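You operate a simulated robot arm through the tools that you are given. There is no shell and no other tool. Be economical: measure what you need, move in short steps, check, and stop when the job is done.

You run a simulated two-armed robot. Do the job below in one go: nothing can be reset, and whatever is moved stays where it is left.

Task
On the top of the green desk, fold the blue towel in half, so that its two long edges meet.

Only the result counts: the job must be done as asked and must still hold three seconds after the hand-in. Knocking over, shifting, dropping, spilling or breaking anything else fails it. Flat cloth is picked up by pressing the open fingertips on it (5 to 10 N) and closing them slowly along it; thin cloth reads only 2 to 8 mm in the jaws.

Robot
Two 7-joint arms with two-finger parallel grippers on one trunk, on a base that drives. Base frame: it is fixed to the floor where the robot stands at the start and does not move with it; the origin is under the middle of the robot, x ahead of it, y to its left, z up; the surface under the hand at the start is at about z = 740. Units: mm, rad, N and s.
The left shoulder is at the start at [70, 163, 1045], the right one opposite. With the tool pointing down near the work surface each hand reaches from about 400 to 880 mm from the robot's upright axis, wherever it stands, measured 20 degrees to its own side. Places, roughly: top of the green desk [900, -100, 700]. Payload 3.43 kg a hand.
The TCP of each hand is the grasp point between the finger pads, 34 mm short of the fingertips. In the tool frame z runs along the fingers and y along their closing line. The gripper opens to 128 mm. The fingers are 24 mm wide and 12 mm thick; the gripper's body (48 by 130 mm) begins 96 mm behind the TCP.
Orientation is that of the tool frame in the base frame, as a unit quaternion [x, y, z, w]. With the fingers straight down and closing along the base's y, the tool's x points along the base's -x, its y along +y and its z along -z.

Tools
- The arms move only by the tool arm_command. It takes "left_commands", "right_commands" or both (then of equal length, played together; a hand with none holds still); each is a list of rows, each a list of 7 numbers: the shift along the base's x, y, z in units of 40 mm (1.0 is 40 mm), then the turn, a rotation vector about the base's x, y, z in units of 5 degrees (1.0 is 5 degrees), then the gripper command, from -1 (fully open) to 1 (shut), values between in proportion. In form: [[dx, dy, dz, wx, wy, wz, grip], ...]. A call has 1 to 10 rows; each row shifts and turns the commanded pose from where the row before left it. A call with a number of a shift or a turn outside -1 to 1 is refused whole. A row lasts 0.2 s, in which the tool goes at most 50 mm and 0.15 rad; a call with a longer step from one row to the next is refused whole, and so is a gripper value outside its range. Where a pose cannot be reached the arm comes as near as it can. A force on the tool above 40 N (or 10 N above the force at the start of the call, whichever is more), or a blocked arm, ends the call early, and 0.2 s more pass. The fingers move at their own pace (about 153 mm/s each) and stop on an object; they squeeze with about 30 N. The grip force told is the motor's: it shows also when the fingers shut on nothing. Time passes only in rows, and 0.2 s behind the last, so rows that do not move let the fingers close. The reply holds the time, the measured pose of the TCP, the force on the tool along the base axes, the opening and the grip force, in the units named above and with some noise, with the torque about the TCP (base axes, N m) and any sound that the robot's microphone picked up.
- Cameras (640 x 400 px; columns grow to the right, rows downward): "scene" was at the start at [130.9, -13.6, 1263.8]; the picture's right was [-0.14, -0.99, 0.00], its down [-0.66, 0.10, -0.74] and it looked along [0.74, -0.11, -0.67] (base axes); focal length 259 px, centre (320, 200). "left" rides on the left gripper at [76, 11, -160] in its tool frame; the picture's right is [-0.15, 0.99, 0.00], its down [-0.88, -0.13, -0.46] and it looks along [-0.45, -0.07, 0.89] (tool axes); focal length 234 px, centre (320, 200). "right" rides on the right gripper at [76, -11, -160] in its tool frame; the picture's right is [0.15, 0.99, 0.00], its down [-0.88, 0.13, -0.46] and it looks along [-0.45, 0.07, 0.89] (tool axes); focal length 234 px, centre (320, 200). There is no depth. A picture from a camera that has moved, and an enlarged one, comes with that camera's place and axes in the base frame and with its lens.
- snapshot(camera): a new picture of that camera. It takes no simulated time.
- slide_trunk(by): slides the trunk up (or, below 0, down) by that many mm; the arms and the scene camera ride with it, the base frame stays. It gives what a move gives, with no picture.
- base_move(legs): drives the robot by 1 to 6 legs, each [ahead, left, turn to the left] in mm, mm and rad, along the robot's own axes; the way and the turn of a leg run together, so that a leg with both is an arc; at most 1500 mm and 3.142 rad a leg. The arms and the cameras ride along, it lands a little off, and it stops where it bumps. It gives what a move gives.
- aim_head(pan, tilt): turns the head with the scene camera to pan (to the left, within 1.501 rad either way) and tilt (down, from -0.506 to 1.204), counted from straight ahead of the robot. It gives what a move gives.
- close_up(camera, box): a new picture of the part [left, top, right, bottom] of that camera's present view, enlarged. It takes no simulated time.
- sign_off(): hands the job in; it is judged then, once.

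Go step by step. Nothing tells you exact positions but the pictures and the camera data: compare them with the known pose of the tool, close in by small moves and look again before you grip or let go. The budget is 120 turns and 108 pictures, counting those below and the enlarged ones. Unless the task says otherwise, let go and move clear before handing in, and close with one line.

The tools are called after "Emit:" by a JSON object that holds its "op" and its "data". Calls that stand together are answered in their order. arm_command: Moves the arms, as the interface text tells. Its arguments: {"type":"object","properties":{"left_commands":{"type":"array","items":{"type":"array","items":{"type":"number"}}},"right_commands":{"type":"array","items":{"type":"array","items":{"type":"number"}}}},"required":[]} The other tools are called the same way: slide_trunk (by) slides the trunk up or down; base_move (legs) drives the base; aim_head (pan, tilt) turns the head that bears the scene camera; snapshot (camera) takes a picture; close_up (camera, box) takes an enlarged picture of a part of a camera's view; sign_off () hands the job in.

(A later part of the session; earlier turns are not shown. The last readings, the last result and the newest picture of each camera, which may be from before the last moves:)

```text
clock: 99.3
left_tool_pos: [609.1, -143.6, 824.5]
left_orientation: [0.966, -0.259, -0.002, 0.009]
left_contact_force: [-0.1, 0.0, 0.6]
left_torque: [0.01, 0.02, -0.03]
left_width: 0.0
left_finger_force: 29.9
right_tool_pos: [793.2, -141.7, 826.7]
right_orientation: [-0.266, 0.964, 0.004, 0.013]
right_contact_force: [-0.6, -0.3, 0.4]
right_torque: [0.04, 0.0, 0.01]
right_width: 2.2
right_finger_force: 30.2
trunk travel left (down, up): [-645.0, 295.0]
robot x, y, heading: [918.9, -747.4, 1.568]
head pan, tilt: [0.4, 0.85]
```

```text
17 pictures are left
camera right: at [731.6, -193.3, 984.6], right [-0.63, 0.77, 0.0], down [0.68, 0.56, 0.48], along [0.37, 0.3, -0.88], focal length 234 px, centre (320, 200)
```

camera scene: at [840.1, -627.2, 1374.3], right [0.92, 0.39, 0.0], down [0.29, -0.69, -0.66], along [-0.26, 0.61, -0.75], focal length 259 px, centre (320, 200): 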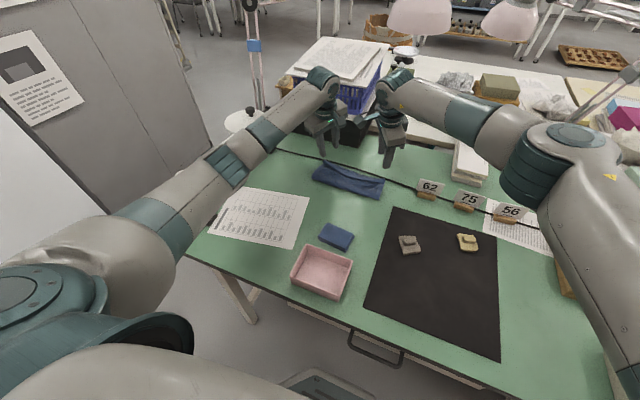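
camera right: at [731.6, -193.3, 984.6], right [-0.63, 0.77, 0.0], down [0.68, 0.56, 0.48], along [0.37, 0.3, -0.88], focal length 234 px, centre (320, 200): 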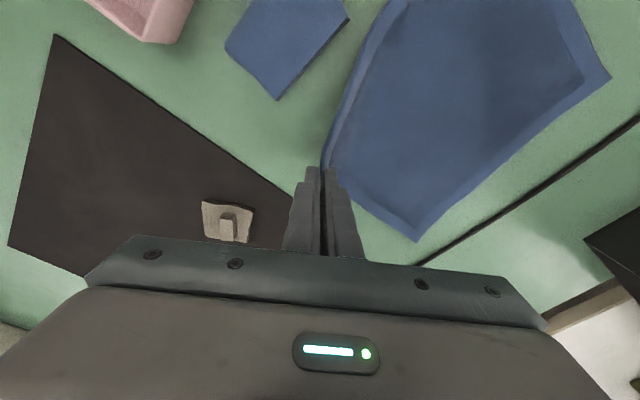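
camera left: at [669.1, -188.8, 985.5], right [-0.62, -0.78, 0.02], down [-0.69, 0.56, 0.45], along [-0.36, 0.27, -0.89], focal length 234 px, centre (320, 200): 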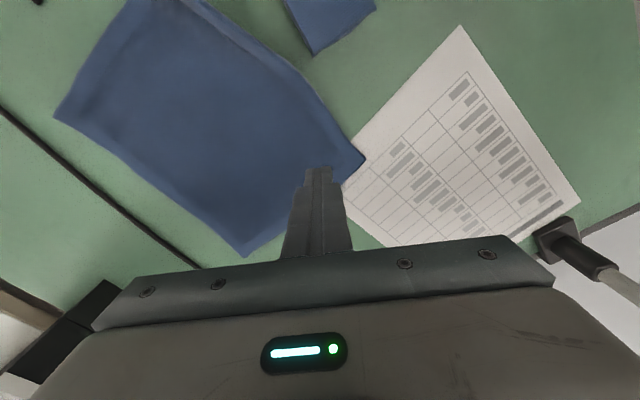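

The right hand holds the hem but the left closed on nothing. I'll lower the right hand near the desk, still holding, and re-grip with the left using a wider opening and firmer press.

Emit:
{"op": "arm_command", "data": {"left_commands": [[0, 0, 0, 0, 0, 0, 0.56], [0, -0.63, 0, 0, 0, 0, 0.56], [0, 0, -0.6, 0, 0, 0, 0.56], [0, 0, -0.5, 0, 0, 0, 0.56], [0, 0, -0.05, 0, 0, 0, 0.56], [0, 0, 0, 0, 0, 0, 0.56]], "right_commands": [[0, -0.3, -0.3, 0, 0, 0, 1], [0, -0.3, -0.3, 0, 0, 0, 1], [0, -0.1, -0.3, 0, 0, 0, 1], [0, 0, -0.15, 0, 0, 0, 1], [0, 0, 0, 0, 0, 0, 1], [0, 0, 0, 0, 0, 0, 1]]}}

Emit:
{"op": "close_up", "data": {"camera": "left", "box": [200, 60, 440, 240]}}

```text
clock: 100.7
left_tool_pos: [608.2, -169.4, 779.9]
left_orientation: [0.966, -0.259, -0.001, 0.008]
left_contact_force: [-0.3, 0.4, 0.8]
left_torque: [0.03, -0.02, -0.01]
left_width: 28.1
left_finger_force: 0.0
right_tool_pos: [792.6, -171.7, 784.6]
right_orientation: [-0.267, 0.964, 0.004, 0.015]
right_contact_force: [-0.7, 0.1, -0.3]
right_torque: [0.01, 0.01, -0.04]
right_width: 2.5
right_finger_force: 30.0
trunk travel left (down, up): [-645.0, 295.0]
robot x, y, heading: [921.0, -748.0, 1.567]
head pan, tilt: [0.4, 0.85]
```

```text
2.22 times, centred on (320, 150) of left
camera zoom: at [668.4, -214.8, 939.7], right [-0.62, -0.78, 0.02], down [-0.69, 0.56, 0.45], along [-0.36, 0.27, -0.89], focal length 520 px, centre (320, 311)
```

zoom: 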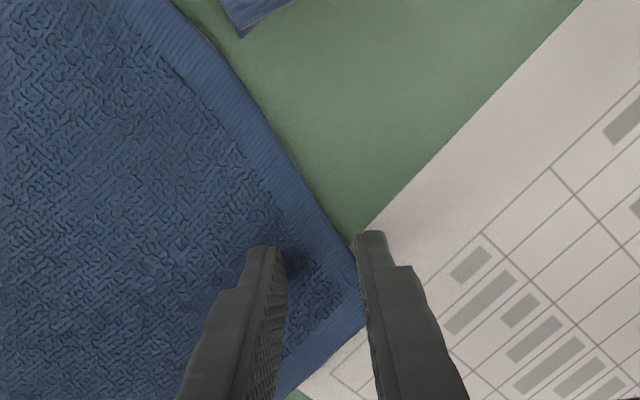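

Emit:
{"op": "arm_command", "data": {"left_commands": [[0, 0, -0.08, 0, 0, 0, 0.56], [0, 0, -0.03, 0, 0, 0, 0.56], [0, 0, 0, 0, 0, 0, 0.56]]}}

```text
clock: 101.5
left_tool_pos: [609.0, -169.5, 776.6]
left_orientation: [0.966, -0.258, -0.003, 0.008]
left_contact_force: [-4.3, -0.6, 16.6]
left_torque: [0.24, 0.02, 0.05]
left_width: 27.2
left_finger_force: 0.2
right_tool_pos: [792.8, -173.4, 784.7]
right_orientation: [-0.267, 0.964, 0.004, 0.014]
right_contact_force: [0.1, -0.3, -0.1]
right_torque: [-0.03, 0.02, -0.01]
right_width: 2.0
right_finger_force: 30.2
trunk travel left (down, up): [-645.0, 295.0]
robot x, y, heading: [922.0, -745.4, 1.57]
head pan, tilt: [0.4, 0.85]
```

Emit:
{"op": "arm_command", "data": {"left_commands": [[0, 0, 0.025, 0, 0, 0, 0.56], [0, 0, 0, 0, 0, 0, 0.62], [0, 0, 0, 0, 0, 0, 0.68], [0, 0, 0, 0, 0, 0, 0.74], [0, 0, 0, 0, 0, 0, 0.8], [0, 0, 0, 0, 0, 0, 0.86], [0, 0, 0, 0, 0, 0, 0.92], [0, 0, 0, 0, 0, 0, 0.98], [0, 0, 0, 0, 0, 0, 1], [0, 0, 0, 0, 0, 0, 1]]}}

```text
clock: 103.7
left_tool_pos: [611.5, -169.2, 776.3]
left_orientation: [0.966, -0.259, -0.001, 0.009]
left_contact_force: [1.1, 0.9, 9.6]
left_torque: [0.05, -0.07, -0.01]
left_width: 4.2
left_finger_force: 30.3
right_tool_pos: [792.5, -172.4, 785.2]
right_orientation: [-0.267, 0.963, 0.004, 0.014]
right_contact_force: [-0.5, 0.3, -0.5]
right_torque: [0.01, 0.02, -0.03]
right_width: 0.1
right_finger_force: 30.4
trunk travel left (down, up): [-645.0, 295.0]
robot x, y, heading: [922.9, -745.8, 1.568]
head pan, tilt: [0.4, 0.85]
```

The left now holds (4.2 mm), but the right slipped off. I'll re-grip with the right the same way.

Emit:
{"op": "arm_command", "data": {"right_commands": [[0, 0, 0.5, 0, 0, 0, 0.9], [0, 0, 0, 0, 0, 0, 0.56], [0, 0, 0, 0, 0, 0, 0.56]]}}

Emit:
{"op": "close_up", "data": {"camera": "right", "box": [200, 60, 440, 240]}}

```text
clock: 104.5
left_tool_pos: [611.0, -169.2, 777.7]
left_orientation: [0.966, -0.259, -0.001, 0.008]
left_contact_force: [0.8, 1.4, 10.3]
left_torque: [0.05, -0.06, 0.01]
left_width: 4.0
left_finger_force: 30.0
right_tool_pos: [793.1, -173.0, 805.8]
right_orientation: [-0.267, 0.964, 0.005, 0.014]
right_contact_force: [-0.1, 0.2, -0.2]
right_torque: [0.01, -0.02, -0.04]
right_width: 28.1
right_finger_force: 0.0
trunk travel left (down, up): [-645.0, 295.0]
robot x, y, heading: [921.1, -748.4, 1.57]
head pan, tilt: [0.4, 0.85]
```

```text
2.22 times, centred on (320, 150) of right
camera zoom: at [731.7, -224.7, 962.4], right [-0.63, 0.77, 0.0], down [0.68, 0.56, 0.48], along [0.37, 0.3, -0.88], focal length 520 px, centre (320, 311)
```

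zoom: 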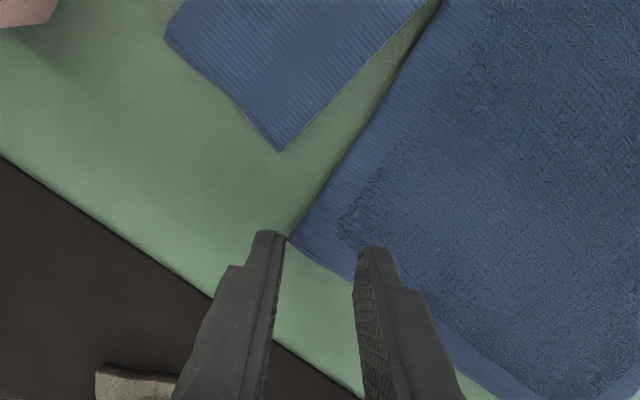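

Emit:
{"op": "arm_command", "data": {"right_commands": [[-0.07, -0.05, -0.4, 0, 0, 0, 0.56], [0, 0, -0.25, 0, 0, 0, 0.56], [0, 0, -0.08, 0, 0, 0, 0.56], [0, 0, 0, 0, 0, 0, 0.56]]}}

```text
clock: 105.5
left_tool_pos: [611.8, -170.1, 777.5]
left_orientation: [0.966, -0.259, -0.002, 0.008]
left_contact_force: [-0.2, 0.9, 4.4]
left_torque: [0.02, 0.0, 0.0]
left_width: 4.0
left_finger_force: 30.1
right_tool_pos: [790.7, -174.4, 776.0]
right_orientation: [-0.267, 0.964, 0.006, 0.014]
right_contact_force: [1.7, 1.0, 19.5]
right_torque: [0.28, 0.19, -0.04]
right_width: 27.5
right_finger_force: 0.0
trunk travel left (down, up): [-645.0, 295.0]
robot x, y, heading: [914.4, -748.9, 1.568]
head pan, tilt: [0.4, 0.85]
```

Emit:
{"op": "arm_command", "data": {"right_commands": [[0, 0, 0.03, 0, 0, 0, 0.56], [0, 0, 0, 0, 0, 0, 0.62], [0, 0, 0, 0, 0, 0, 0.68], [0, 0, 0, 0, 0, 0, 0.74], [0, 0, 0, 0, 0, 0, 0.8], [0, 0, 0, 0, 0, 0, 0.86], [0, 0, 0, 0, 0, 0, 0.92], [0, 0, 0, 0, 0, 0, 0.98], [0, 0, 0, 0, 0, 0, 1], [0, 0, 0, 0, 0, 0, 1]]}}

```text
clock: 107.7
left_tool_pos: [611.3, -169.3, 777.2]
left_orientation: [0.966, -0.259, -0.001, 0.007]
left_contact_force: [4.2, -0.6, 5.2]
left_torque: [-0.03, -0.17, -0.02]
left_width: 4.1
left_finger_force: 30.0
right_tool_pos: [789.5, -173.9, 776.6]
right_orientation: [-0.268, 0.963, 0.005, 0.013]
right_contact_force: [-5.8, 2.3, 14.0]
right_torque: [0.15, 0.32, 0.0]
right_width: 4.5
right_finger_force: 29.9
trunk travel left (down, up): [-645.0, 295.0]
robot x, y, heading: [919.0, -742.1, 1.566]
head pan, tilt: [0.4, 0.85]
```

Both hands hold now (4.1 and 4.5 mm). I'll lift a little and take one look to locate the far edge and the hem in the jaws.

Emit:
{"op": "arm_command", "data": {"left_commands": [[0, 0.05, 0.4, 0, 0, 0, 1], [0, 0.2, 0.4, 0, 0, 0, 1], [0, 0.3, 0.4, 0, 0, 0, 1], [0, 0, 0, 0, 0, 0, 1]], "right_commands": [[0, 0.05, 0.4, 0, 0, 0, 1], [0, 0.25, 0.4, 0, 0, 0, 1], [0, 0.35, 0.4, 0, 0, 0, 1], [0, 0, 0, 0, 0, 0, 1]]}}

Emit:
{"op": "snapshot", "data": {"camera": "left"}}

Emit:
{"op": "snapshot", "data": {"camera": "right"}}

```text
clock: 108.7
left_tool_pos: [610.2, -146.8, 823.0]
left_orientation: [0.966, -0.258, -0.002, 0.009]
left_contact_force: [1.0, 0.7, 0.7]
left_torque: [0.02, -0.03, 0.01]
left_width: 3.7
left_finger_force: 29.7
right_tool_pos: [789.6, -147.1, 824.0]
right_orientation: [-0.268, 0.963, 0.004, 0.015]
right_contact_force: [-1.7, 0.0, -0.3]
right_torque: [0.02, 0.07, 0.0]
right_width: 3.9
right_finger_force: 29.8
trunk travel left (down, up): [-645.0, 295.0]
robot x, y, heading: [915.1, -749.2, 1.571]
head pan, tilt: [0.4, 0.85]
```

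```text
14 pictures are left
camera left: at [670.2, -192.6, 983.4], right [-0.62, -0.78, 0.02], down [-0.69, 0.56, 0.45], along [-0.36, 0.27, -0.89], focal length 234 px, centre (320, 200)
```

left: 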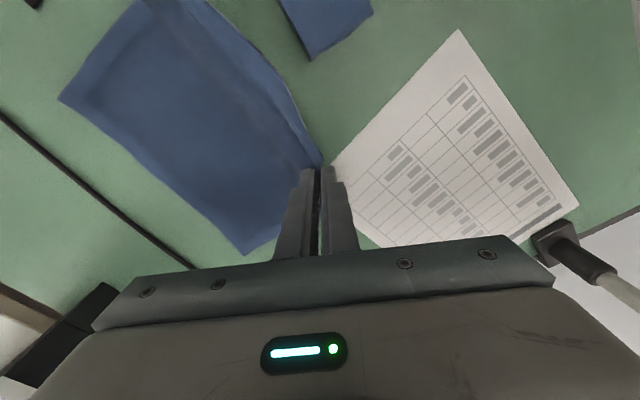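

```text
13 pictures are left
camera right: at [728.2, -198.3, 981.1], right [-0.63, 0.77, 0.0], down [0.68, 0.56, 0.48], along [0.37, 0.3, -0.88], focal length 234 px, centre (320, 200)
```

right: 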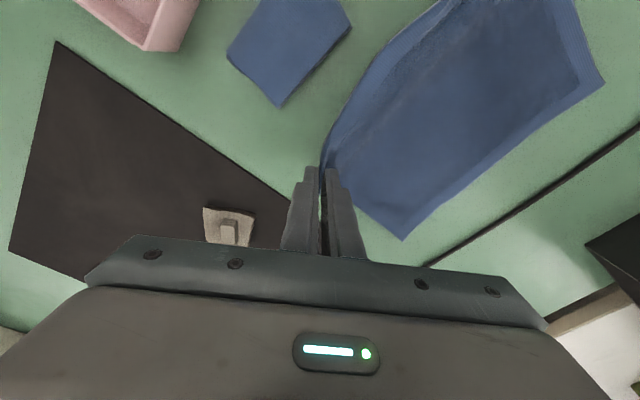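

The far edge is now at y≈3 (x 571–806), giving a fold line at y≈−97. I'll fold in a tighter arc (radius about 76 mm) so the bottom layer isn't dragged.

Emit:
{"op": "arm_command", "data": {"left_commands": [[-0.02, 0.45, 0.6, 0, 0, 0, 1], [-0.02, 0.62, 0.18, 0, 0, 0, 1], [-0.02, 0.64, -0.08, 0.5, 0, 0, 1], [-0.02, 0.56, -0.27, 0.5, 0, 0, 1], [-0.02, 0.31, -0.33, 0.5, 0, 0, 1], [-0.02, 0.24, -0.43, 0.5, 0, 0, 1], [0, 0.18, -0.4, 0, 0, 0, 1], [0, 0, 0, 0, 0, 0, 1]], "right_commands": [[0.02, 0.45, 0.6, 0, 0, 0, 1], [0.02, 0.62, 0.18, 0, 0, 0, 1], [0.02, 0.64, -0.08, 0.5, 0, 0, 1], [0.02, 0.56, -0.27, 0.5, 0, 0, 1], [0.02, 0.31, -0.33, 0.5, 0, 0, 1], [0.02, 0.24, -0.43, 0.5, 0, 0, 1], [0, 0.18, -0.4, 0, 0, 0, 1], [0, 0, 0, 0, 0, 0, 1]]}}

Emit:
{"op": "close_up", "data": {"camera": "left", "box": [60, 0, 480, 260]}}

```text
clock: 110.5
left_tool_pos: [607.7, -27.1, 794.3]
left_orientation: [0.963, -0.258, -0.023, -0.076]
left_contact_force: [7.8, 0.8, 0.5]
left_torque: [-0.02, -0.27, 0.02]
left_width: 3.9
left_finger_force: 30.2
right_tool_pos: [794.7, -29.3, 795.6]
right_orientation: [-0.265, 0.959, 0.088, 0.037]
right_contact_force: [-8.7, 0.5, 0.9]
right_torque: [-0.03, 0.26, 0.01]
right_width: 4.0
right_finger_force: 30.2
trunk travel left (down, up): [-645.0, 295.0]
robot x, y, heading: [917.5, -747.6, 1.567]
head pan, tilt: [0.4, 0.85]
```

```text
1.52 times, centred on (270, 130) of left
camera zoom: at [667.6, -99.4, 944.9], right [-0.62, -0.77, -0.12], down [-0.69, 0.47, 0.54], along [-0.36, 0.42, -0.83], focal length 357 px, centre (396, 307)
```

zoom: 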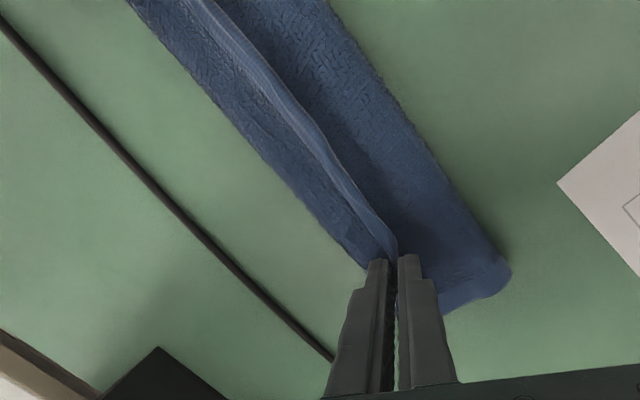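

Emit:
{"op": "close_up", "data": {"camera": "left", "box": [190, 50, 330, 190]}}

```text
2.86 times, centred on (260, 120) of left
camera zoom: at [667.6, -99.4, 944.9], right [-0.62, -0.77, -0.12], down [-0.69, 0.47, 0.54], along [-0.36, 0.42, -0.83], focal length 669 px, centre (491, 429)
```

zoom: 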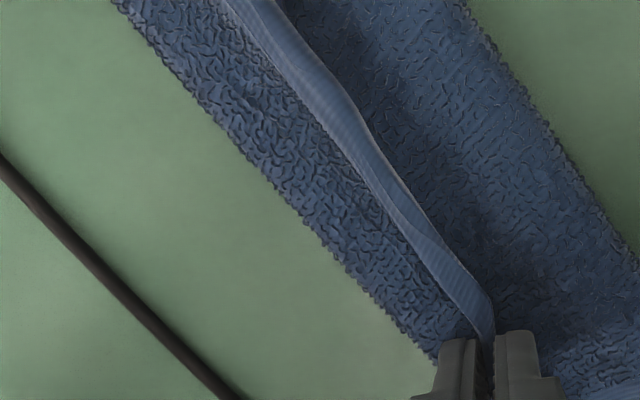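

The slack had rolled forward: the front fold is at about −73 instead of −97. I'll raise the edge straight up over the intended fold line to let it re-form, then lay it over with a larger radius.

Emit:
{"op": "arm_command", "data": {"left_commands": [[0, -0.25, 0.75, 0, 0, 0, 1], [0, -0.65, 0.75, 0, 0, 0, 1], [0, -0.95, 0.4, 0, 0, 0, 1], [0, -0.05, 0.0, 0, 0, 0, 1], [0, 0, 0, 0, 0, 0, 1]], "right_commands": [[0, -0.25, 0.75, 0, 0, 0, 1], [0, -0.65, 0.75, 0, 0, 0, 1], [0, -0.9, 0.4, 0, 0, 0, 1], [0, -0.05, 0, 0, 0, 0, 1], [0, 0, 0, 0, 0, 0, 1]]}}

Emit:
{"op": "snapshot", "data": {"camera": "left"}}

```text
clock: 111.7
left_tool_pos: [606.7, -103.1, 871.9]
left_orientation: [0.963, -0.258, -0.023, -0.076]
left_contact_force: [10.8, -0.3, 0.3]
left_torque: [0.0, -0.33, -0.02]
left_width: 4.1
left_finger_force: 29.9
right_tool_pos: [795.3, -105.0, 869.9]
right_orientation: [-0.264, 0.96, 0.089, 0.038]
right_contact_force: [-12.3, -0.3, -0.3]
right_torque: [-0.06, 0.42, 0.08]
right_width: 3.9
right_finger_force: 29.9
trunk travel left (down, up): [-645.0, 295.0]
robot x, y, heading: [919.3, -746.2, 1.568]
head pan, tilt: [0.4, 0.85]
```

```text
10 pictures are left
camera left: at [665.7, -175.9, 1021.1], right [-0.62, -0.77, -0.12], down [-0.69, 0.47, 0.54], along [-0.36, 0.42, -0.83], focal length 234 px, centre (320, 200)
```

left: 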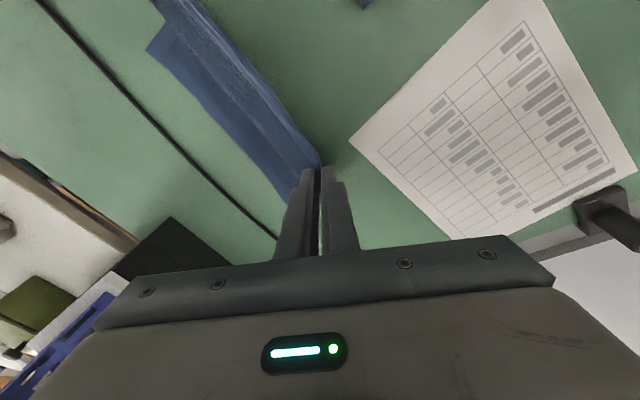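

The upper half hangs over the fold line and the far edge is at y≈−5. I'll lay it over now with a radius of about 92 mm.

Emit:
{"op": "arm_command", "data": {"left_commands": [[0.03, 0.4, -0.1, 0, 0, 0, 1], [0, 0.62, -0.28, 0, 0, 0, 1], [0, 0.48, -0.42, 0, 0, 0, 1], [0, 0.33, -0.45, 0, 0, 0, 1], [0, 0.2, -0.48, 0, 0, 0, 1], [0, 0.05, -0.3, 0, 0, 0, 1], [0, 0, 0, 0, 0, 0, 1]], "right_commands": [[-0.03, 0.42, -0.1, 0, 0, 0, 1], [0, 0.64, -0.28, 0, 0, 0, 1], [0, 0.48, -0.42, 0, 0, 0, 1], [0, 0.33, -0.43, 0, 0, 0, 1], [0, 0.2, -0.45, 0, 0, 0, 1], [0, 0.05, -0.3, 0, 0, 0, 1], [0, 0, 0, 0, 0, 0, 1]]}}

Emit:
{"op": "close_up", "data": {"camera": "left", "box": [60, 0, 480, 260]}}

```text
clock: 113.3
left_tool_pos: [606.7, -19.5, 788.7]
left_orientation: [0.963, -0.257, -0.024, -0.076]
left_contact_force: [9.0, 1.3, 0.7]
left_torque: [-0.03, -0.26, 0.03]
left_width: 3.8
left_finger_force: 30.3
right_tool_pos: [794.2, -18.0, 793.2]
right_orientation: [-0.265, 0.959, 0.088, 0.038]
right_contact_force: [-8.1, -0.1, 0.1]
right_torque: [-0.04, 0.3, 0.03]
right_width: 4.0
right_finger_force: 30.0
trunk travel left (down, up): [-645.0, 295.0]
robot x, y, heading: [919.7, -749.2, 1.566]
head pan, tilt: [0.4, 0.85]
```

```text
1.52 times, centred on (270, 130) of left
camera zoom: at [667.0, -92.0, 938.8], right [-0.62, -0.77, -0.12], down [-0.69, 0.47, 0.54], along [-0.36, 0.42, -0.83], focal length 357 px, centre (396, 307)
```

zoom: 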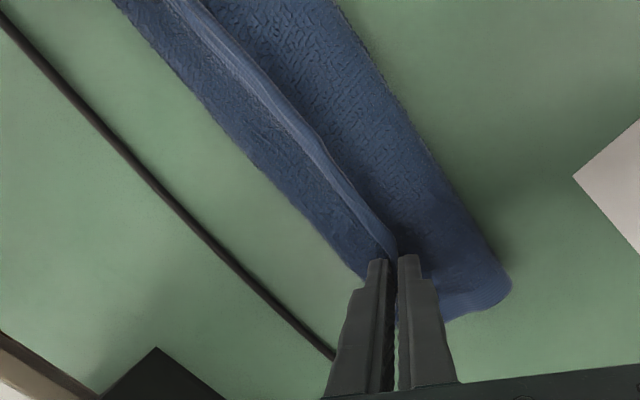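

The stiff pile leaves a puffy front loop and a small forward roll behind the hem. I'll carry the hem forward past the roll to straighten it, bring it back over the far edge and look before releasing.

Emit:
{"op": "arm_command", "data": {"left_commands": [[0, 0.2, 0.4, 0, 0, 0, 1], [0, 0.45, 0.1, 0, 0, 0, 1], [0, 0.35, -0.3, 0, 0, 0, 1], [0, 0, -0.3, 0, 0, 0, 1], [0, -0.25, -0.1, 0, 0, 0, 1], [0, -0.2, -0.1, 0, 0, 0, 1], [0, 0, 0, 0, 0, 0, 1]], "right_commands": [[0, 0.2, 0.35, 0, 0, 0, 1], [0, 0.45, 0.1, 0, 0, 0, 1], [0, 0.33, -0.35, 0, 0, 0, 1], [0, 0, -0.3, 0, 0, 0, 1], [0, -0.25, -0.1, 0, 0, 0, 1], [0, -0.2, -0.1, 0, 0, 0, 1], [0, 0, 0, 0, 0, 0, 1]]}}

Emit:
{"op": "snapshot", "data": {"camera": "left"}}

```text
clock: 114.9
left_tool_pos: [606.7, -0.1, 780.4]
left_orientation: [0.963, -0.257, -0.025, -0.077]
left_contact_force: [7.8, 2.1, 3.5]
left_torque: [0.04, -0.23, -0.01]
left_width: 3.9
left_finger_force: 29.9
right_tool_pos: [794.1, 2.8, 778.5]
right_orientation: [-0.264, 0.959, 0.092, 0.038]
right_contact_force: [-5.2, 4.9, 24.2]
right_torque: [0.09, 0.32, 0.02]
right_width: 3.7
right_finger_force: 29.5
trunk travel left (down, up): [-645.0, 295.0]
robot x, y, heading: [920.3, -748.8, 1.564]
head pan, tilt: [0.4, 0.85]
```

```text
8 pictures are left
camera left: at [667.6, -72.6, 930.9], right [-0.62, -0.77, -0.12], down [-0.69, 0.47, 0.54], along [-0.36, 0.42, -0.83], focal length 234 px, centre (320, 200)
```

left: 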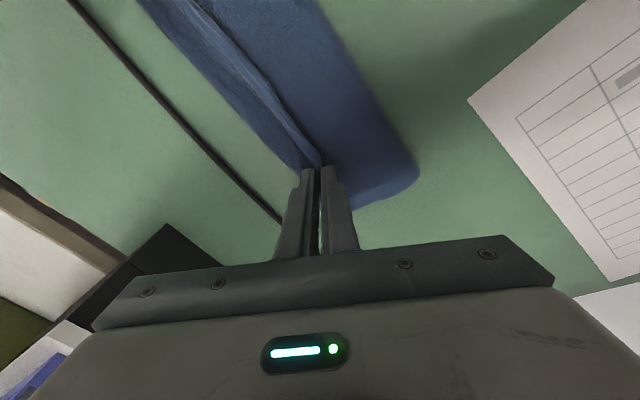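

The roll is much smaller. I'll ease the pressure, open the jaws while nudging forward so the hem falls forward, then back out and look.

Emit:
{"op": "arm_command", "data": {"left_commands": [[0.05, 0, 0.08, 0, 0, 0, 1], [0, 0.1, 0, 0, 0, 0, 0.88], [0, 0.2, 0.05, 0, 0, 0, 0.8], [0, 0.25, 0.15, 0, 0, 0, 0.8], [0, 0.2, 0.2, 0, 0, 0, 0.8], [0, 0.0, 0.4, 0, 0, 0, 0.8], [0, -0.1, 0.9, 0, 0, 0, 0.8], [0, -0.2, 0.9, 0, 0, 0, 0.8]], "right_commands": [[-0.05, 0, 0.12, 0, 0, 0, 1], [0, 0.1, 0, 0, 0, 0, 0.88], [0, 0.15, 0.05, 0, 0, 0, 0.8], [0, 0.15, 0.15, 0, 0, 0, 0.8], [0, 0.1, 0.2, 0, 0, 0, 0.8], [0, 0.0, 0.4, 0, 0, 0, 0.8], [0, -0.1, 0.9, 0, 0, 0, 0.8], [0, -0.2, 0.9, 0, 0, 0, 0.8]]}}

Emit:
{"op": "arm_command", "data": {"left_commands": [[-0.6, -0.6, 0.8, -1, 0, 0, 0.8], [-0.6, -0.6, 0.5, -1, 0, 0, 0.8], [-0.6, -0.6, 0.3, 0, 0, 0, 0.8], [0, 0, 0, 0, 0, 0, 0.8]], "right_commands": [[0.6, -0.4, 0.8, -1, 0, 0, 0.8], [0.9, -0.4, 0.5, -1, 0, 0, 0.8], [0.9, -0.4, 0.3, 0, 0, 0, 0.8], [0, 0, 0, 0, 0, 0, 0.8]]}}

Emit:
{"op": "close_up", "data": {"camera": "scene", "box": [265, 130, 405, 220]}}

```text
clock: 116.7
left_tool_pos: [612.7, 17.2, 884.6]
left_orientation: [0.963, -0.258, -0.024, -0.076]
left_contact_force: [0.0, 0.0, 0.1]
left_torque: [-0.01, 0.03, -0.02]
left_width: 12.7
left_finger_force: 0.0
right_tool_pos: [789.7, 11.0, 883.4]
right_orientation: [-0.265, 0.96, 0.089, 0.038]
right_contact_force: [0.0, 0.8, 0.1]
right_torque: [-0.02, 0.01, -0.02]
right_width: 12.8
right_finger_force: 0.2
trunk travel left (down, up): [-645.0, 295.0]
robot x, y, heading: [917.3, -746.5, 1.567]
head pan, tilt: [0.4, 0.85]
```

```text
clock: 117.7
left_tool_pos: [538.4, -53.1, 946.3]
left_orientation: [0.966, -0.258, -0.001, 0.01]
left_contact_force: [0.3, -0.8, 0.8]
left_torque: [-0.01, -0.04, 0.02]
left_width: 13.0
left_finger_force: 0.1
right_tool_pos: [886.6, -37.7, 948.1]
right_orientation: [-0.267, 0.964, 0.005, 0.014]
right_contact_force: [-0.2, 0.4, 0.4]
right_torque: [-0.01, 0.0, 0.0]
right_width: 12.8
right_finger_force: 0.1
trunk travel left (down, up): [-645.0, 295.0]
robot x, y, heading: [916.3, -747.2, 1.572]
head pan, tilt: [0.4, 0.85]
```

```text
4.44 times, centred on (335, 175) of scene
camera zoom: at [884.8, -625.7, 1374.1], right [0.92, 0.39, 0.0], down [0.29, -0.69, -0.66], along [-0.25, 0.61, -0.75], focal length 1151 px, centre (253, 311)
```

zoom: 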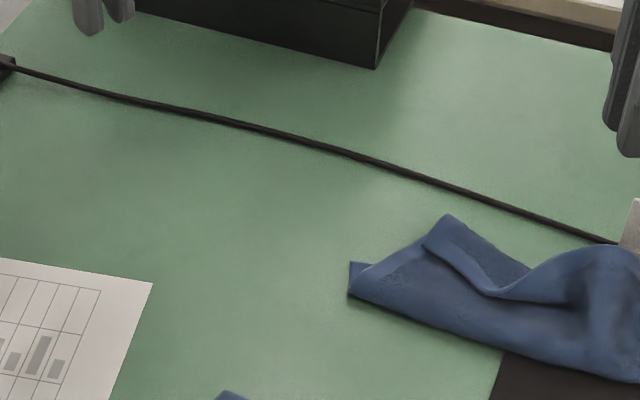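

The towel was caught on the right hand and got carried to the right. I'll take one full view to see where it lies.

Emit:
{"op": "snapshot", "data": {"camera": "scene"}}

```text
6 pictures are left
camera scene: at [884.8, -625.7, 1374.1], right [0.92, 0.39, 0.0], down [0.29, -0.69, -0.66], along [-0.25, 0.61, -0.75], focal length 259 px, centre (320, 200)
```

scene: 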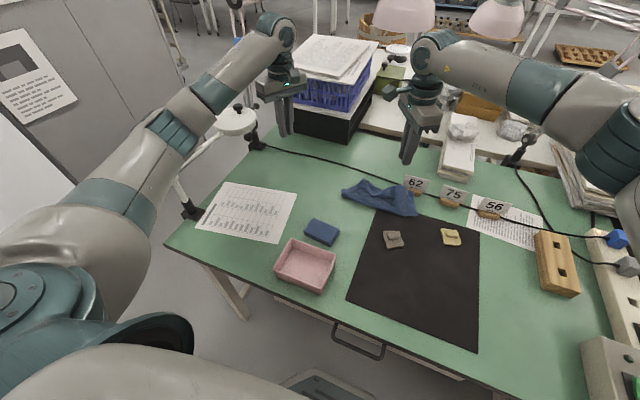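

Emit:
{"op": "close_up", "data": {"camera": "right", "box": [210, 0, 470, 200]}}

```text
2.00 times, centred on (340, 100) of right
camera zoom: at [825.3, -89.1, 1105.6], right [-0.63, 0.77, 0.0], down [0.68, 0.56, 0.48], along [0.37, 0.3, -0.88], focal length 468 px, centre (280, 400)
```

zoom: 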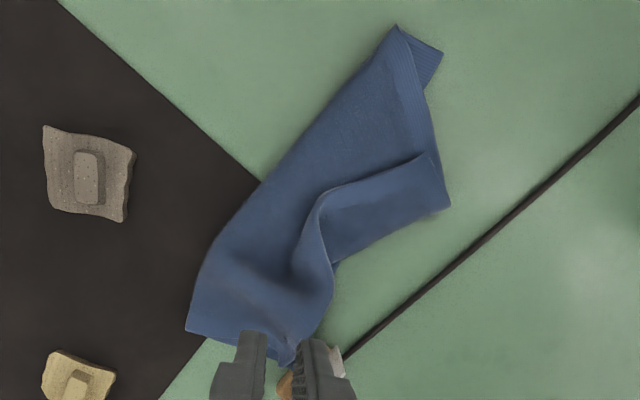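

The towel is twisted, its right end close to tag 62. I'll park the right hand, pinch the towel's rear-left corner at about (787, 12) with the left hand, and pull it back to open space.

Emit:
{"op": "arm_command", "data": {"right_commands": [[0.3, -0.4, 0.9, 0, 0, 0, 0.8], [0.7, -0.6, 0.9, 0, 0, 0, 0.8], [0.8, -0.6, 0.4, 0, 0, 0, 0.8], [0.8, -0.6, 0, 0, 0, 0, 0.8], [0.8, -0.6, 0, 0, 0, 0, 0.8]]}}

Emit:
{"op": "arm_command", "data": {"left_commands": [[0.95, 0.2, 0, 0, 0, 0, 0.3], [0.95, 0.2, 0, 0, 0, 0, 0.3], [0.95, 0.2, 0, 0, 0, 0, 0.3], [0.95, 0.2, 0, 0, 0, 0, 0.3], [0.95, 0.2, 0, 0, 0, 0, 0.3], [0.95, 0.2, -0.3, 0.7, 0, 0, 0.3], [0.5, 0.2, -0.8, 0.7, 0, 0, 0.3], [0, 0.1, -0.9, 0.6, 0, 0, 0.3], [0, 0, -0.9, 0, 0, 0, 0.3], [0, 0, -0.5, 0, 0, 0, 0.3]]}}

```text
refused: row 2 steps farther than a row can; nothing moved
```

```text
clock: 119.2
left_tool_pos: [750.2, -1.2, 936.1]
left_orientation: [0.968, -0.252, -0.009, -0.016]
left_contact_force: [-2.7, 3.8, -0.2]
left_torque: [-0.66, -0.33, 0.14]
left_width: 44.7
left_finger_force: 0.0
right_tool_pos: [893.6, -37.7, 945.9]
right_orientation: [-0.267, 0.963, 0.0, 0.017]
right_contact_force: [1.9, -4.4, -0.5]
right_torque: [0.64, 0.36, 0.32]
right_width: 12.4
right_finger_force: 0.0
trunk travel left (down, up): [-645.0, 295.0]
robot x, y, heading: [915.0, -744.6, 1.563]
head pan, tilt: [0.4, 0.85]
stopped in row 7 (left hand): the force on the tool passed its limit at 60 N (the readings are from after the stop); the commanded pose is now the measured one
```

The right hand's move was refused and the hands touched. I'll separate them, then continue.

Emit:
{"op": "arm_command", "data": {"left_commands": [[-0.8, 0, 0, 0, 0, 0, 0.3], [0, 0, 0, 0, 0, 0, 0.3], [0, 0, 0, 0, 0, 0, 0.3], [0, 0, 0, 0, 0, 0, 0.3], [0, 0, 0, 0, 0, 0, 0.3]], "right_commands": [[0.3, -0.3, 0.7, 0, 0, 0, 0.3], [0.6, -0.6, 0.7, 0, 0, 0, 0.3], [0.7, -0.7, 0.4, 0, 0, 0, 0.3], [0.8, -0.6, 0, 0, 0, 0, 0.3], [0.8, -0.6, 0, 0, 0, 0, 0.3]]}}

Emit:
{"op": "arm_command", "data": {"left_commands": [[0.9, 0, -0.3, 0.4, 0, 0, 0.3], [0.8, 0.05, -0.5, 0.6, 0, 0, 0.3], [0, 0.05, -0.9, 0.7, 0, 0, 0.3], [0, 0, -0.9, 0, 0, 0, 0.3], [0, 0, -0.8, 0, 0, 0, 0.3], [0, 0, -0.2, 0, 0, 0, 0.3], [0, 0, 0, 0, 0, 0, 0.3]]}}

```text
clock: 120.4
left_tool_pos: [718.6, -3.4, 936.7]
left_orientation: [0.967, -0.253, -0.009, -0.018]
left_contact_force: [-0.3, -0.2, 0.8]
left_torque: [-0.01, 0.03, -0.02]
left_width: 44.9
left_finger_force: 0.0
right_tool_pos: [1020.5, -152.0, 1018.8]
right_orientation: [-0.266, 0.964, 0.001, 0.017]
right_contact_force: [0.4, -0.3, 0.6]
right_torque: [0.03, 0.05, -0.01]
right_width: 44.8
right_finger_force: 0.0
trunk travel left (down, up): [-645.0, 295.0]
robot x, y, heading: [919.2, -748.6, 1.564]
head pan, tilt: [0.4, 0.85]
```

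```text
clock: 122.0
left_tool_pos: [787.0, 3.2, 791.7]
left_orientation: [0.963, -0.252, -0.027, -0.089]
left_contact_force: [0.1, 0.8, -0.4]
left_torque: [-0.03, -0.02, -0.01]
left_width: 44.8
left_finger_force: 0.1
right_tool_pos: [1019.2, -152.1, 1019.4]
right_orientation: [-0.267, 0.964, 0.001, 0.017]
right_contact_force: [-0.1, 0.2, 0.1]
right_torque: [0.03, 0.01, 0.0]
right_width: 44.7
right_finger_force: 0.0
trunk travel left (down, up): [-645.0, 295.0]
robot x, y, heading: [919.7, -744.4, 1.566]
head pan, tilt: [0.4, 0.85]
```

Emit:
{"op": "arm_command", "data": {"left_commands": [[0, 0, -0.12, 0, 0, 0, 0.3], [0, 0, -0.1, 0, 0, 0, 0.3], [0, 0, 0, 0, 0, 0, 0.4], [0, 0, 0, 0, 0, 0, 0.5], [0, 0, 0, 0, 0, 0, 0.6], [0, 0, 0, 0, 0, 0, 0.7], [0, 0, 0, 0, 0, 0, 0.8], [0, 0, 0, 0, 0, 0, 0.9], [0, 0, 0, 0, 0, 0, 1], [0, 0, 0, 0, 0, 0, 1]]}}

```text
clock: 124.2
left_tool_pos: [787.2, 1.6, 783.0]
left_orientation: [0.964, -0.251, -0.027, -0.089]
left_contact_force: [0.1, 0.1, 0.3]
left_torque: [0.02, -0.02, 0.06]
left_width: 4.2
left_finger_force: 30.0
right_tool_pos: [1018.5, -151.5, 1019.3]
right_orientation: [-0.267, 0.963, 0.001, 0.017]
right_contact_force: [0.0, 0.7, 0.2]
right_torque: [0.0, -0.01, 0.01]
right_width: 44.7
right_finger_force: 0.1
trunk travel left (down, up): [-645.0, 295.0]
robot x, y, heading: [917.8, -746.5, 1.564]
head pan, tilt: [0.4, 0.85]
```

The corner is held (4.2 mm). I'll lift it slightly and drag it diagonally toward (607, −138), so the towel trails out and unfolds away from the tag.

Emit:
{"op": "arm_command", "data": {"left_commands": [[0, 0, 0.5, 0, 0, 0, 1], [-0.3, -0.25, 0.4, 0, 0, 0, 1], [-0.5, -0.4, 0.3, -0.5, 0, 0, 1], [-0.5, -0.4, 0, -0.5, 0, 0, 1], [-0.5, -0.4, 0, -0.5, 0, 0, 1], [-0.5, -0.4, 0, -0.5, 0, 0, 1], [-0.5, -0.4, 0, 0, 0, 0, 1], [-0.5, -0.4, 0, 0, 0, 0, 1], [-0.5, -0.4, 0, 0, 0, 0, 1], [-0.5, -0.4, -0.2, 0, 0, 0, 1]]}}

Emit:
{"op": "close_up", "data": {"camera": "scene", "box": [240, 110, 440, 235]}}

```text
clock: 126.4
left_tool_pos: [611.6, -138.2, 825.6]
left_orientation: [0.968, -0.253, -0.005, -0.005]
left_contact_force: [-0.2, 0.7, -0.1]
left_torque: [0.12, -0.03, -0.04]
left_width: 4.2
left_finger_force: 30.0
right_tool_pos: [1020.0, -151.9, 1020.2]
right_orientation: [-0.267, 0.964, 0.0, 0.018]
right_contact_force: [0.3, -0.4, 0.3]
right_torque: [0.0, -0.04, -0.04]
right_width: 44.6
right_finger_force: 0.0
trunk travel left (down, up): [-645.0, 295.0]
robot x, y, heading: [917.1, -749.4, 1.564]
head pan, tilt: [0.4, 0.85]
```

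```text
3.20 times, centred on (340, 172) of scene
camera zoom: at [884.7, -627.1, 1374.3], right [0.92, 0.39, 0.0], down [0.29, -0.69, -0.66], along [-0.25, 0.61, -0.75], focal length 829 px, centre (256, 288)
```

zoom: 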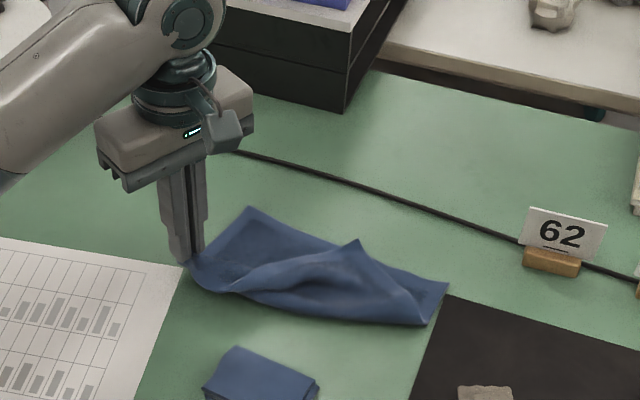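

The towel is opened out again: near-left corner in the left hand, far-left (621,−8), far-right (852,−31), near-right about (845,−93). I'll bring the right hand to the near-right corner and pinch it.

Emit:
{"op": "arm_command", "data": {"right_commands": [[-0.9, 0.34, 0, 0, 0, 0, 0.3], [-0.9, 0.34, 0, 0, 0, 0, 0.3], [-0.9, 0.34, 0, 0, 0, 0, 0.3], [-0.95, 0.34, -0.5, 0, 0, 0, 0.3], [-0.95, 0.34, -0.5, 0, 0, 0, 0.3], [0, 0, -1, 0, 0, 0, 0.3], [0, 0, -1, 0, 0, 0, 0.3], [0, 0, -1, 0, 0, 0, 0.3], [0, 0, -1, 0, 0, 0, 0.3], [0, 0, -0.8, 0, 0, 0, 0.3]]}}

Emit:
{"op": "close_up", "data": {"camera": "right", "box": [180, 20, 480, 240]}}

```text
clock: 128.6
left_tool_pos: [612.0, -137.8, 825.4]
left_orientation: [0.968, -0.252, -0.004, -0.003]
left_contact_force: [-0.6, 0.2, 0.0]
left_torque: [0.05, -0.06, 0.0]
left_width: 4.1
left_finger_force: 29.8
right_tool_pos: [834.8, -79.6, 784.9]
right_orientation: [-0.267, 0.964, 0.001, 0.017]
right_contact_force: [0.4, -0.4, 0.3]
right_torque: [0.03, 0.0, -0.01]
right_width: 45.0
right_finger_force: 0.2
trunk travel left (down, up): [-645.0, 295.0]
robot x, y, heading: [918.7, -746.7, 1.573]
head pan, tilt: [0.4, 0.85]
```

```text
1.82 times, centred on (330, 130) of right
camera zoom: at [772.7, -131.2, 942.9], right [-0.63, 0.77, -0.01], down [0.67, 0.56, 0.48], along [0.38, 0.3, -0.87], focal length 426 px, centre (302, 327)
```

zoom: 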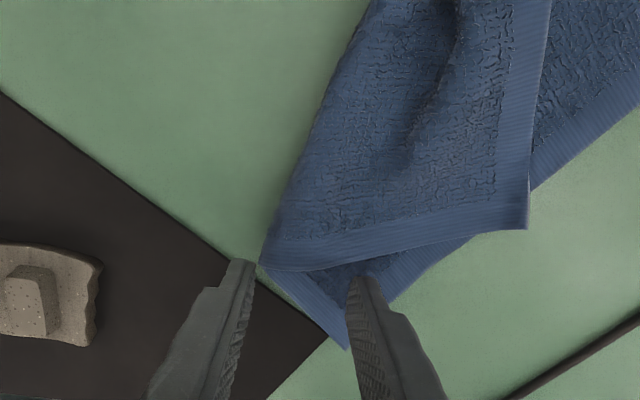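

Now it's clear: the towel's near-right corner is the raised one at about (755, −45), above the lower layer. I'll move the right hand up and over it and pinch it there.

Emit:
{"op": "arm_command", "data": {"right_commands": [[0, 0, 0.9, 0, 0, 0, 0.3], [0, 0, 0.9, 0, 0, 0, 0.3], [-0.65, 0.23, 0, 0, 0, 0, 0.3], [-0.65, 0.23, 0, 0, 0, 0, 0.3], [-0.65, 0.23, 0, 0, 0, 0, 0.3], [0, 0, -0.6, 0, 0, 0, 0.3], [0, 0, -0.6, 0, 0, 0, 0.3], [0, 0, 0, 0, 0, 0, 0.3]]}}

Emit:
{"op": "close_up", "data": {"camera": "right", "box": [200, 40, 440, 240]}}

```text
clock: 130.4
left_tool_pos: [610.7, -139.5, 825.6]
left_orientation: [0.968, -0.252, -0.005, -0.004]
left_contact_force: [0.1, 0.4, -0.4]
left_torque: [0.06, -0.01, 0.02]
left_width: 4.6
left_finger_force: 29.5
right_tool_pos: [758.4, -56.1, 810.9]
right_orientation: [-0.267, 0.963, 0.001, 0.016]
right_contact_force: [-0.5, 0.2, 0.6]
right_torque: [0.0, 0.01, 0.0]
right_width: 44.7
right_finger_force: 0.0
trunk travel left (down, up): [-645.0, 295.0]
robot x, y, heading: [918.1, -747.7, 1.567]
head pan, tilt: [0.4, 0.85]
```

```text
2.00 times, centred on (320, 140) of right
camera zoom: at [695.7, -107.5, 967.3], right [-0.63, 0.77, -0.01], down [0.67, 0.56, 0.48], along [0.38, 0.3, -0.87], focal length 468 px, centre (320, 320)
```

zoom: 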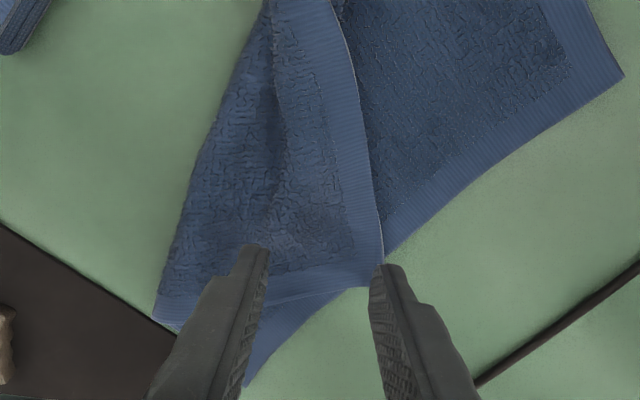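

The corner is at about (753, −26, 761), just above the lower edge. I'll recentre, stay above the lower layer, and close slowly.

Emit:
{"op": "arm_command", "data": {"right_commands": [[-0.03, 0.4, 0, 0, 0, 0, 0.3], [0, 0, -0.35, 0, 0, 0, 0.3], [0, 0, -0.27, 0, 0, 0, 0.3], [0, 0, 0, 0, 0, 0, 0.42], [0, 0, 0, 0, 0, 0, 0.54], [0, 0, 0, 0, 0, 0, 0.66], [0, 0, 0, 0, 0, 0, 0.78], [0, 0, 0, 0, 0, 0, 0.9], [0, 0, 0, 0, 0, 0, 1], [0, 0, 0, 0, 0, 0, 1]]}}

```text
clock: 132.6
left_tool_pos: [611.8, -138.2, 825.5]
left_orientation: [0.967, -0.253, -0.004, -0.004]
left_contact_force: [0.3, -1.1, 0.8]
left_torque: [0.1, -0.01, 0.0]
left_width: 4.1
left_finger_force: 30.2
right_tool_pos: [761.0, -40.5, 784.9]
right_orientation: [-0.267, 0.964, 0.003, 0.016]
right_contact_force: [0.0, -1.3, -0.2]
right_torque: [-0.01, 0.02, -0.01]
right_width: 2.6
right_finger_force: 30.0
trunk travel left (down, up): [-645.0, 295.0]
robot x, y, heading: [921.0, -746.9, 1.571]
head pan, tilt: [0.4, 0.85]
```

Right jaw reads 2.6 mm. I'll raise both hands together so the whole towel hangs free and straightens itself, then spread to a light tension.

Emit:
{"op": "arm_command", "data": {"left_commands": [[0, 0, 0.3, 0, 0, 0, 1], [0, 0.2, 0.5, 0, 0, 0, 1], [0, 0.3, 0.7, 0, 0, 0, 1], [0, 0.4, 0.7, 0, 0, 0, 1], [0, 0.5, 0.7, 0, 0, 0, 1], [0, 0.5, 0.7, 0, 0, 0, 1], [0, 0, 0.7, 0, 0, 0, 1], [0, 0, 0.7, 0, 0, 0, 1], [0, 0, 0.3, 0, 0, 0, 1], [0, 0, 0, 0, 0, 0, 1]], "right_commands": [[0.1, -0.05, 0.5, 0, 0, 0, 1], [0.1, -0.1, 0.7, 0, 0, 0, 1], [0.1, -0.1, 0.8, 0, 0, 0, 1], [0.1, -0.1, 0.8, 0, 0, 0, 1], [0.1, -0.1, 0.8, 0, 0, 0, 1], [0.1, -0.05, 0.8, 0, 0, 0, 1], [0, 0, 0.7, 0, 0, 0, 1], [0, 0, 0.7, 0, 0, 0, 1], [0, 0, 0.5, 0, 0, 0, 1], [0, 0, 0, 0, 0, 0, 1]]}}

```text
clock: 134.6
left_tool_pos: [614.2, -57.5, 1038.1]
left_orientation: [0.968, -0.25, -0.003, -0.007]
left_contact_force: [-3.5, 3.1, 0.7]
left_torque: [-0.51, -0.7, 0.03]
left_width: 4.4
left_finger_force: 30.3
right_tool_pos: [782.4, -58.4, 1028.2]
right_orientation: [-0.27, 0.963, -0.003, 0.021]
right_contact_force: [3.3, -2.5, -1.2]
right_torque: [0.55, 0.51, 0.43]
right_width: 2.3
right_finger_force: 30.1
trunk travel left (down, up): [-645.0, 295.0]
robot x, y, heading: [916.6, -745.8, 1.565]
head pan, tilt: [0.4, 0.85]
stopped in row 10 (left hand): the force on the tool passed its limit at 46 N (the readings are from after the stop); the commanded pose is now the measured one
```

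Their camera mounts touch again at 168 mm spacing. I'll spread the hands gradually and watch the tension.

Emit:
{"op": "arm_command", "data": {"left_commands": [[-0.2, 0, 0, 0, 0, 0, 1], [-0.1, 0, 0, 0, 0, 0, 1], [0, 0, 0, 0, 0, 0, 1]], "right_commands": [[0.2, 0, 0.1, 0, 0, 0, 1], [0.1, 0, 0.15, 0, 0, 0, 1], [0, 0, 0, 0, 0, 0, 1]]}}

Emit:
{"op": "snapshot", "data": {"camera": "scene"}}

```text
clock: 135.4
left_tool_pos: [602.1, -58.4, 1039.2]
left_orientation: [0.968, -0.25, -0.004, -0.008]
left_contact_force: [0.5, 1.0, 0.2]
left_torque: [0.03, -0.04, 0.03]
left_width: 4.1
left_finger_force: 29.6
right_tool_pos: [793.2, -58.6, 1038.4]
right_orientation: [-0.269, 0.963, -0.002, 0.02]
right_contact_force: [-0.9, 0.3, -0.3]
right_torque: [0.03, 0.04, 0.02]
right_width: 2.2
right_finger_force: 30.3
trunk travel left (down, up): [-645.0, 295.0]
robot x, y, heading: [918.9, -744.9, 1.568]
head pan, tilt: [0.4, 0.85]
```

```text
1 pictures are left
camera scene: at [885.5, -626.4, 1374.2], right [0.92, 0.39, 0.0], down [0.29, -0.69, -0.66], along [-0.25, 0.61, -0.75], focal length 259 px, centre (320, 200)
```

scene: 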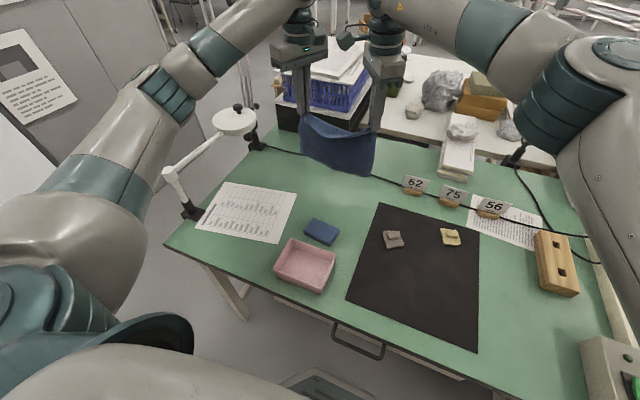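

The whole towel now hangs cleanly between both hands, and everything else is in place. I'll lay its lower half on the desk starting nearest me (free edge at y≈−110, moving away), so the top edge can then be folded back toward me with the fingers tilting the right way.

Emit:
{"op": "arm_command", "data": {"left_commands": [[-0.05, -0.6, -0.5, 0, 0, 0, 1], [0, -0.7, -0.5, 0, 0, 0, 1], [0, 0, -0.5, 0, 0, 0, 1], [0, 0, -0.4, 0, 0, 0, 1], [0, 0, 0, 0, 0, 0, 1], [0, 0, 0, 0, 0, 0, 1]], "right_commands": [[0.05, -0.6, -0.5, 0, 0, 0, 1], [0, -0.7, -0.5, 0, 0, 0, 1], [0, 0, -0.5, 0, 0, 0, 1], [0, 0, -0.4, 0, 0, 0, 1], [0, 0, 0, 0, 0, 0, 1], [0, 0, 0, 0, 0, 0, 1]]}}

Emit:
{"op": "arm_command", "data": {"left_commands": [[0, 0.2, -0.3, 0, 0, 0, 1], [0, 0.3, -0.35, 0, 0, 0, 1], [0, 0.35, -0.35, 0, 0, 0, 1], [0, 0.35, -0.35, 0, 0, 0, 1], [0, 0.35, -0.3, 0, 0, 0, 1], [0, 0.35, -0.3, 0, 0, 0, 1], [0, 0.3, -0.25, 0, 0, 0, 1], [0, 0.2, -0.15, 0, 0, 0, 1], [0, 0, 0, 0, 0, 0, 1], [0, 0, 0, 0, 0, 0, 1]], "right_commands": [[0, 0.2, -0.3, 0, 0, 0, 1], [0, 0.3, -0.35, 0, 0, 0, 1], [0, 0.35, -0.35, 0, 0, 0, 1], [0, 0.35, -0.35, 0, 0, 0, 1], [0, 0.35, -0.3, 0, 0, 0, 1], [0, 0.35, -0.3, 0, 0, 0, 1], [0, 0.3, -0.25, 0, 0, 0, 1], [0, 0.2, -0.15, 0, 0, 0, 1], [0, 0, 0, 0, 0, 0, 1], [0, 0, 0, 0, 0, 0, 1]]}}

Emit:
{"op": "close_up", "data": {"camera": "scene", "box": [255, 120, 415, 220]}}

```text
clock: 136.8
left_tool_pos: [598.8, -110.6, 961.1]
left_orientation: [0.968, -0.25, -0.003, -0.008]
left_contact_force: [0.3, 0.9, 0.1]
left_torque: [0.06, -0.05, 0.03]
left_width: 3.9
left_finger_force: 30.4
right_tool_pos: [797.6, -111.7, 962.5]
right_orientation: [-0.269, 0.963, -0.002, 0.02]
right_contact_force: [-1.7, -0.2, 0.5]
right_torque: [0.02, 0.02, 0.02]
right_width: 2.6
right_finger_force: 29.6
trunk travel left (down, up): [-645.0, 295.0]
robot x, y, heading: [918.4, -744.4, 1.568]
head pan, tilt: [0.4, 0.85]
```

```text
clock: 139.0
left_tool_pos: [601.5, -14.4, 866.3]
left_orientation: [0.968, -0.25, -0.004, -0.008]
left_contact_force: [-0.1, 0.0, -0.4]
left_torque: [0.06, -0.04, 0.02]
left_width: 4.3
left_finger_force: 29.7
right_tool_pos: [797.6, -14.4, 870.3]
right_orientation: [-0.27, 0.963, -0.002, 0.021]
right_contact_force: [0.6, -0.5, 0.1]
right_torque: [0.01, 0.03, 0.05]
right_width: 2.4
right_finger_force: 29.6
trunk travel left (down, up): [-645.0, 295.0]
robot x, y, heading: [918.6, -744.6, 1.571]
head pan, tilt: [0.4, 0.85]
```

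```text
4.00 times, centred on (335, 170) of scene
camera zoom: at [885.3, -626.4, 1374.2], right [0.92, 0.39, 0.0], down [0.29, -0.69, -0.66], along [-0.25, 0.61, -0.75], focal length 1036 px, centre (260, 320)
```

zoom: 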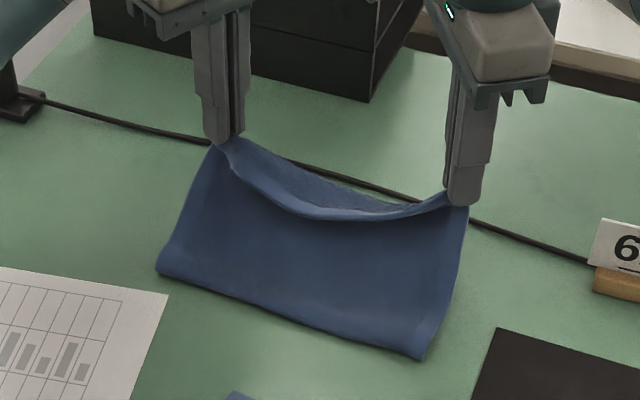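

The lower half lies flat with its free edge at y≈−99 (x 575–806), so the fold line is y≈+1. That was the last picture; I'll now fold the held edge back toward me along a computed arc, tilting the fingers forward as it comes down.

Emit:
{"op": "arm_command", "data": {"left_commands": [[0, -0.165, -0.2, 0, 0, 0, 1], [0, -0.575, -0.2, 1, 0, 0, 1], [0, -0.5, -0.36, 1, 0, 0, 1], [0, -0.425, -0.44, 1, 0, 0, 1], [0, -0.24, -0.45, 1, 0, 0, 1], [0, -0.27, -0.275, 1, 0, 0, 1], [0, 0, -0.1, 0, 0, 0, 1], [0, 0, 0, 0, 0, 0, 1]], "right_commands": [[0, -0.165, -0.3, 0, 0, 0, 1], [0, -0.575, -0.2, 1, 0, 0, 1], [0, -0.5, -0.36, 1, 0, 0, 1], [0, -0.425, -0.44, 1, 0, 0, 1], [0, -0.24, -0.45, 1, 0, 0, 1], [0, -0.27, -0.275, 1, 0, 0, 1], [0, 0, -0.1, 0, 0, 0, 1], [0, 0, 0, 0, 0, 0, 1]]}}

```text
clock: 140.8
left_tool_pos: [599.4, -100.7, 786.9]
left_orientation: [0.943, -0.243, -0.057, -0.219]
left_contact_force: [0.2, 0.0, 1.5]
left_torque: [-0.03, 0.02, 0.01]
left_width: 3.9
left_finger_force: 30.0
right_tool_pos: [797.8, -100.2, 783.6]
right_orientation: [-0.259, 0.94, 0.208, 0.078]
right_contact_force: [-0.3, -0.1, 1.8]
right_torque: [0.02, -0.04, -0.02]
right_width: 2.3
right_finger_force: 30.0
trunk travel left (down, up): [-645.0, 295.0]
robot x, y, heading: [919.1, -745.8, 1.568]
head pan, tilt: [0.4, 0.85]
```

Contact is light on both sides (about 1.5 N) with the hem at the free edge. I'll open the jaws wide and low, then slide the fingers straight out toward me before rising.

Emit:
{"op": "arm_command", "data": {"left_commands": [[0, 0, -0.03, 0, 0, 0, 0.95], [0, 0, 0, 0, 0, 0, 0.85], [0, 0, 0.04, 0, 0, 0, 0.7], [0, 0, 0.05, 0, 0, 0, 0.55], [0, 0, 0.05, 0, 0, 0, 0.4], [0, 0, 0.02, 0, 0, 0, 0.4], [0, 0, 0, 0, 0, 0, 0.4]], "right_commands": [[0, 0, 0, 0, 0, 0, 0.95], [0, 0, 0, 0, 0, 0, 0.85], [0, 0, 0.04, 0, 0, 0, 0.7], [0, 0, 0.05, 0, 0, 0, 0.55], [0, 0, 0.05, 0, 0, 0, 0.4], [0, 0, 0.02, 0, 0, 0, 0.4], [0, 0, 0, 0, 0, 0, 0.4]]}}

```text
clock: 142.4
left_tool_pos: [599.9, -101.8, 792.8]
left_orientation: [0.943, -0.244, -0.057, -0.218]
left_contact_force: [0.4, -0.1, 0.1]
left_torque: [-0.02, -0.01, 0.03]
left_width: 38.4
left_finger_force: 0.1
right_tool_pos: [796.3, -101.0, 790.4]
right_orientation: [-0.259, 0.94, 0.206, 0.078]
right_contact_force: [0.8, -0.9, 0.4]
right_torque: [-0.06, -0.02, 0.01]
right_width: 38.4
right_finger_force: 0.1
trunk travel left (down, up): [-645.0, 295.0]
robot x, y, heading: [916.1, -748.7, 1.565]
head pan, tilt: [0.4, 0.85]
```

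Emit:
{"op": "arm_command", "data": {"left_commands": [[0, -0.15, 0.05, 0, 0, 0, 0.4], [0, -0.2, 0.05, 0, 0, 0, 0.4], [0, -0.25, 0.08, 0, 0, 0, 0.4], [0, -0.25, 0.1, 0, 0, 0, 0.4], [0, -0.25, 0.15, 0, 0, 0, 0.4], [0, -0.2, 0.4, 0, 0, 0, 0.4], [0, 0, 0.8, 0, 0, 0, 0.4], [0, 0, 0.8, 0, 0, 0, 0.4]], "right_commands": [[0, -0.15, 0.05, 0, 0, 0, 0.4], [0, -0.2, 0.05, 0, 0, 0, 0.4], [0, -0.25, 0.08, 0, 0, 0, 0.4], [0, -0.25, 0.1, 0, 0, 0, 0.4], [0, -0.25, 0.15, 0, 0, 0, 0.4], [0, -0.2, 0.4, 0, 0, 0, 0.4], [0, 0, 0.8, 0, 0, 0, 0.4], [0, 0, 0.8, 0, 0, 0, 0.4]]}}

```text
clock: 144.2
left_tool_pos: [601.3, -153.7, 890.7]
left_orientation: [0.944, -0.244, -0.057, -0.217]
left_contact_force: [0.5, -0.6, -0.3]
left_torque: [-0.03, 0.0, 0.0]
left_width: 38.4
left_finger_force: 0.2
right_tool_pos: [795.3, -153.5, 885.5]
right_orientation: [-0.259, 0.94, 0.207, 0.078]
right_contact_force: [0.4, -0.3, 0.4]
right_torque: [0.0, -0.01, 0.01]
right_width: 38.3
right_finger_force: 0.1
trunk travel left (down, up): [-645.0, 295.0]
robot x, y, heading: [916.6, -749.0, 1.566]
head pan, tilt: [0.4, 0.85]
```

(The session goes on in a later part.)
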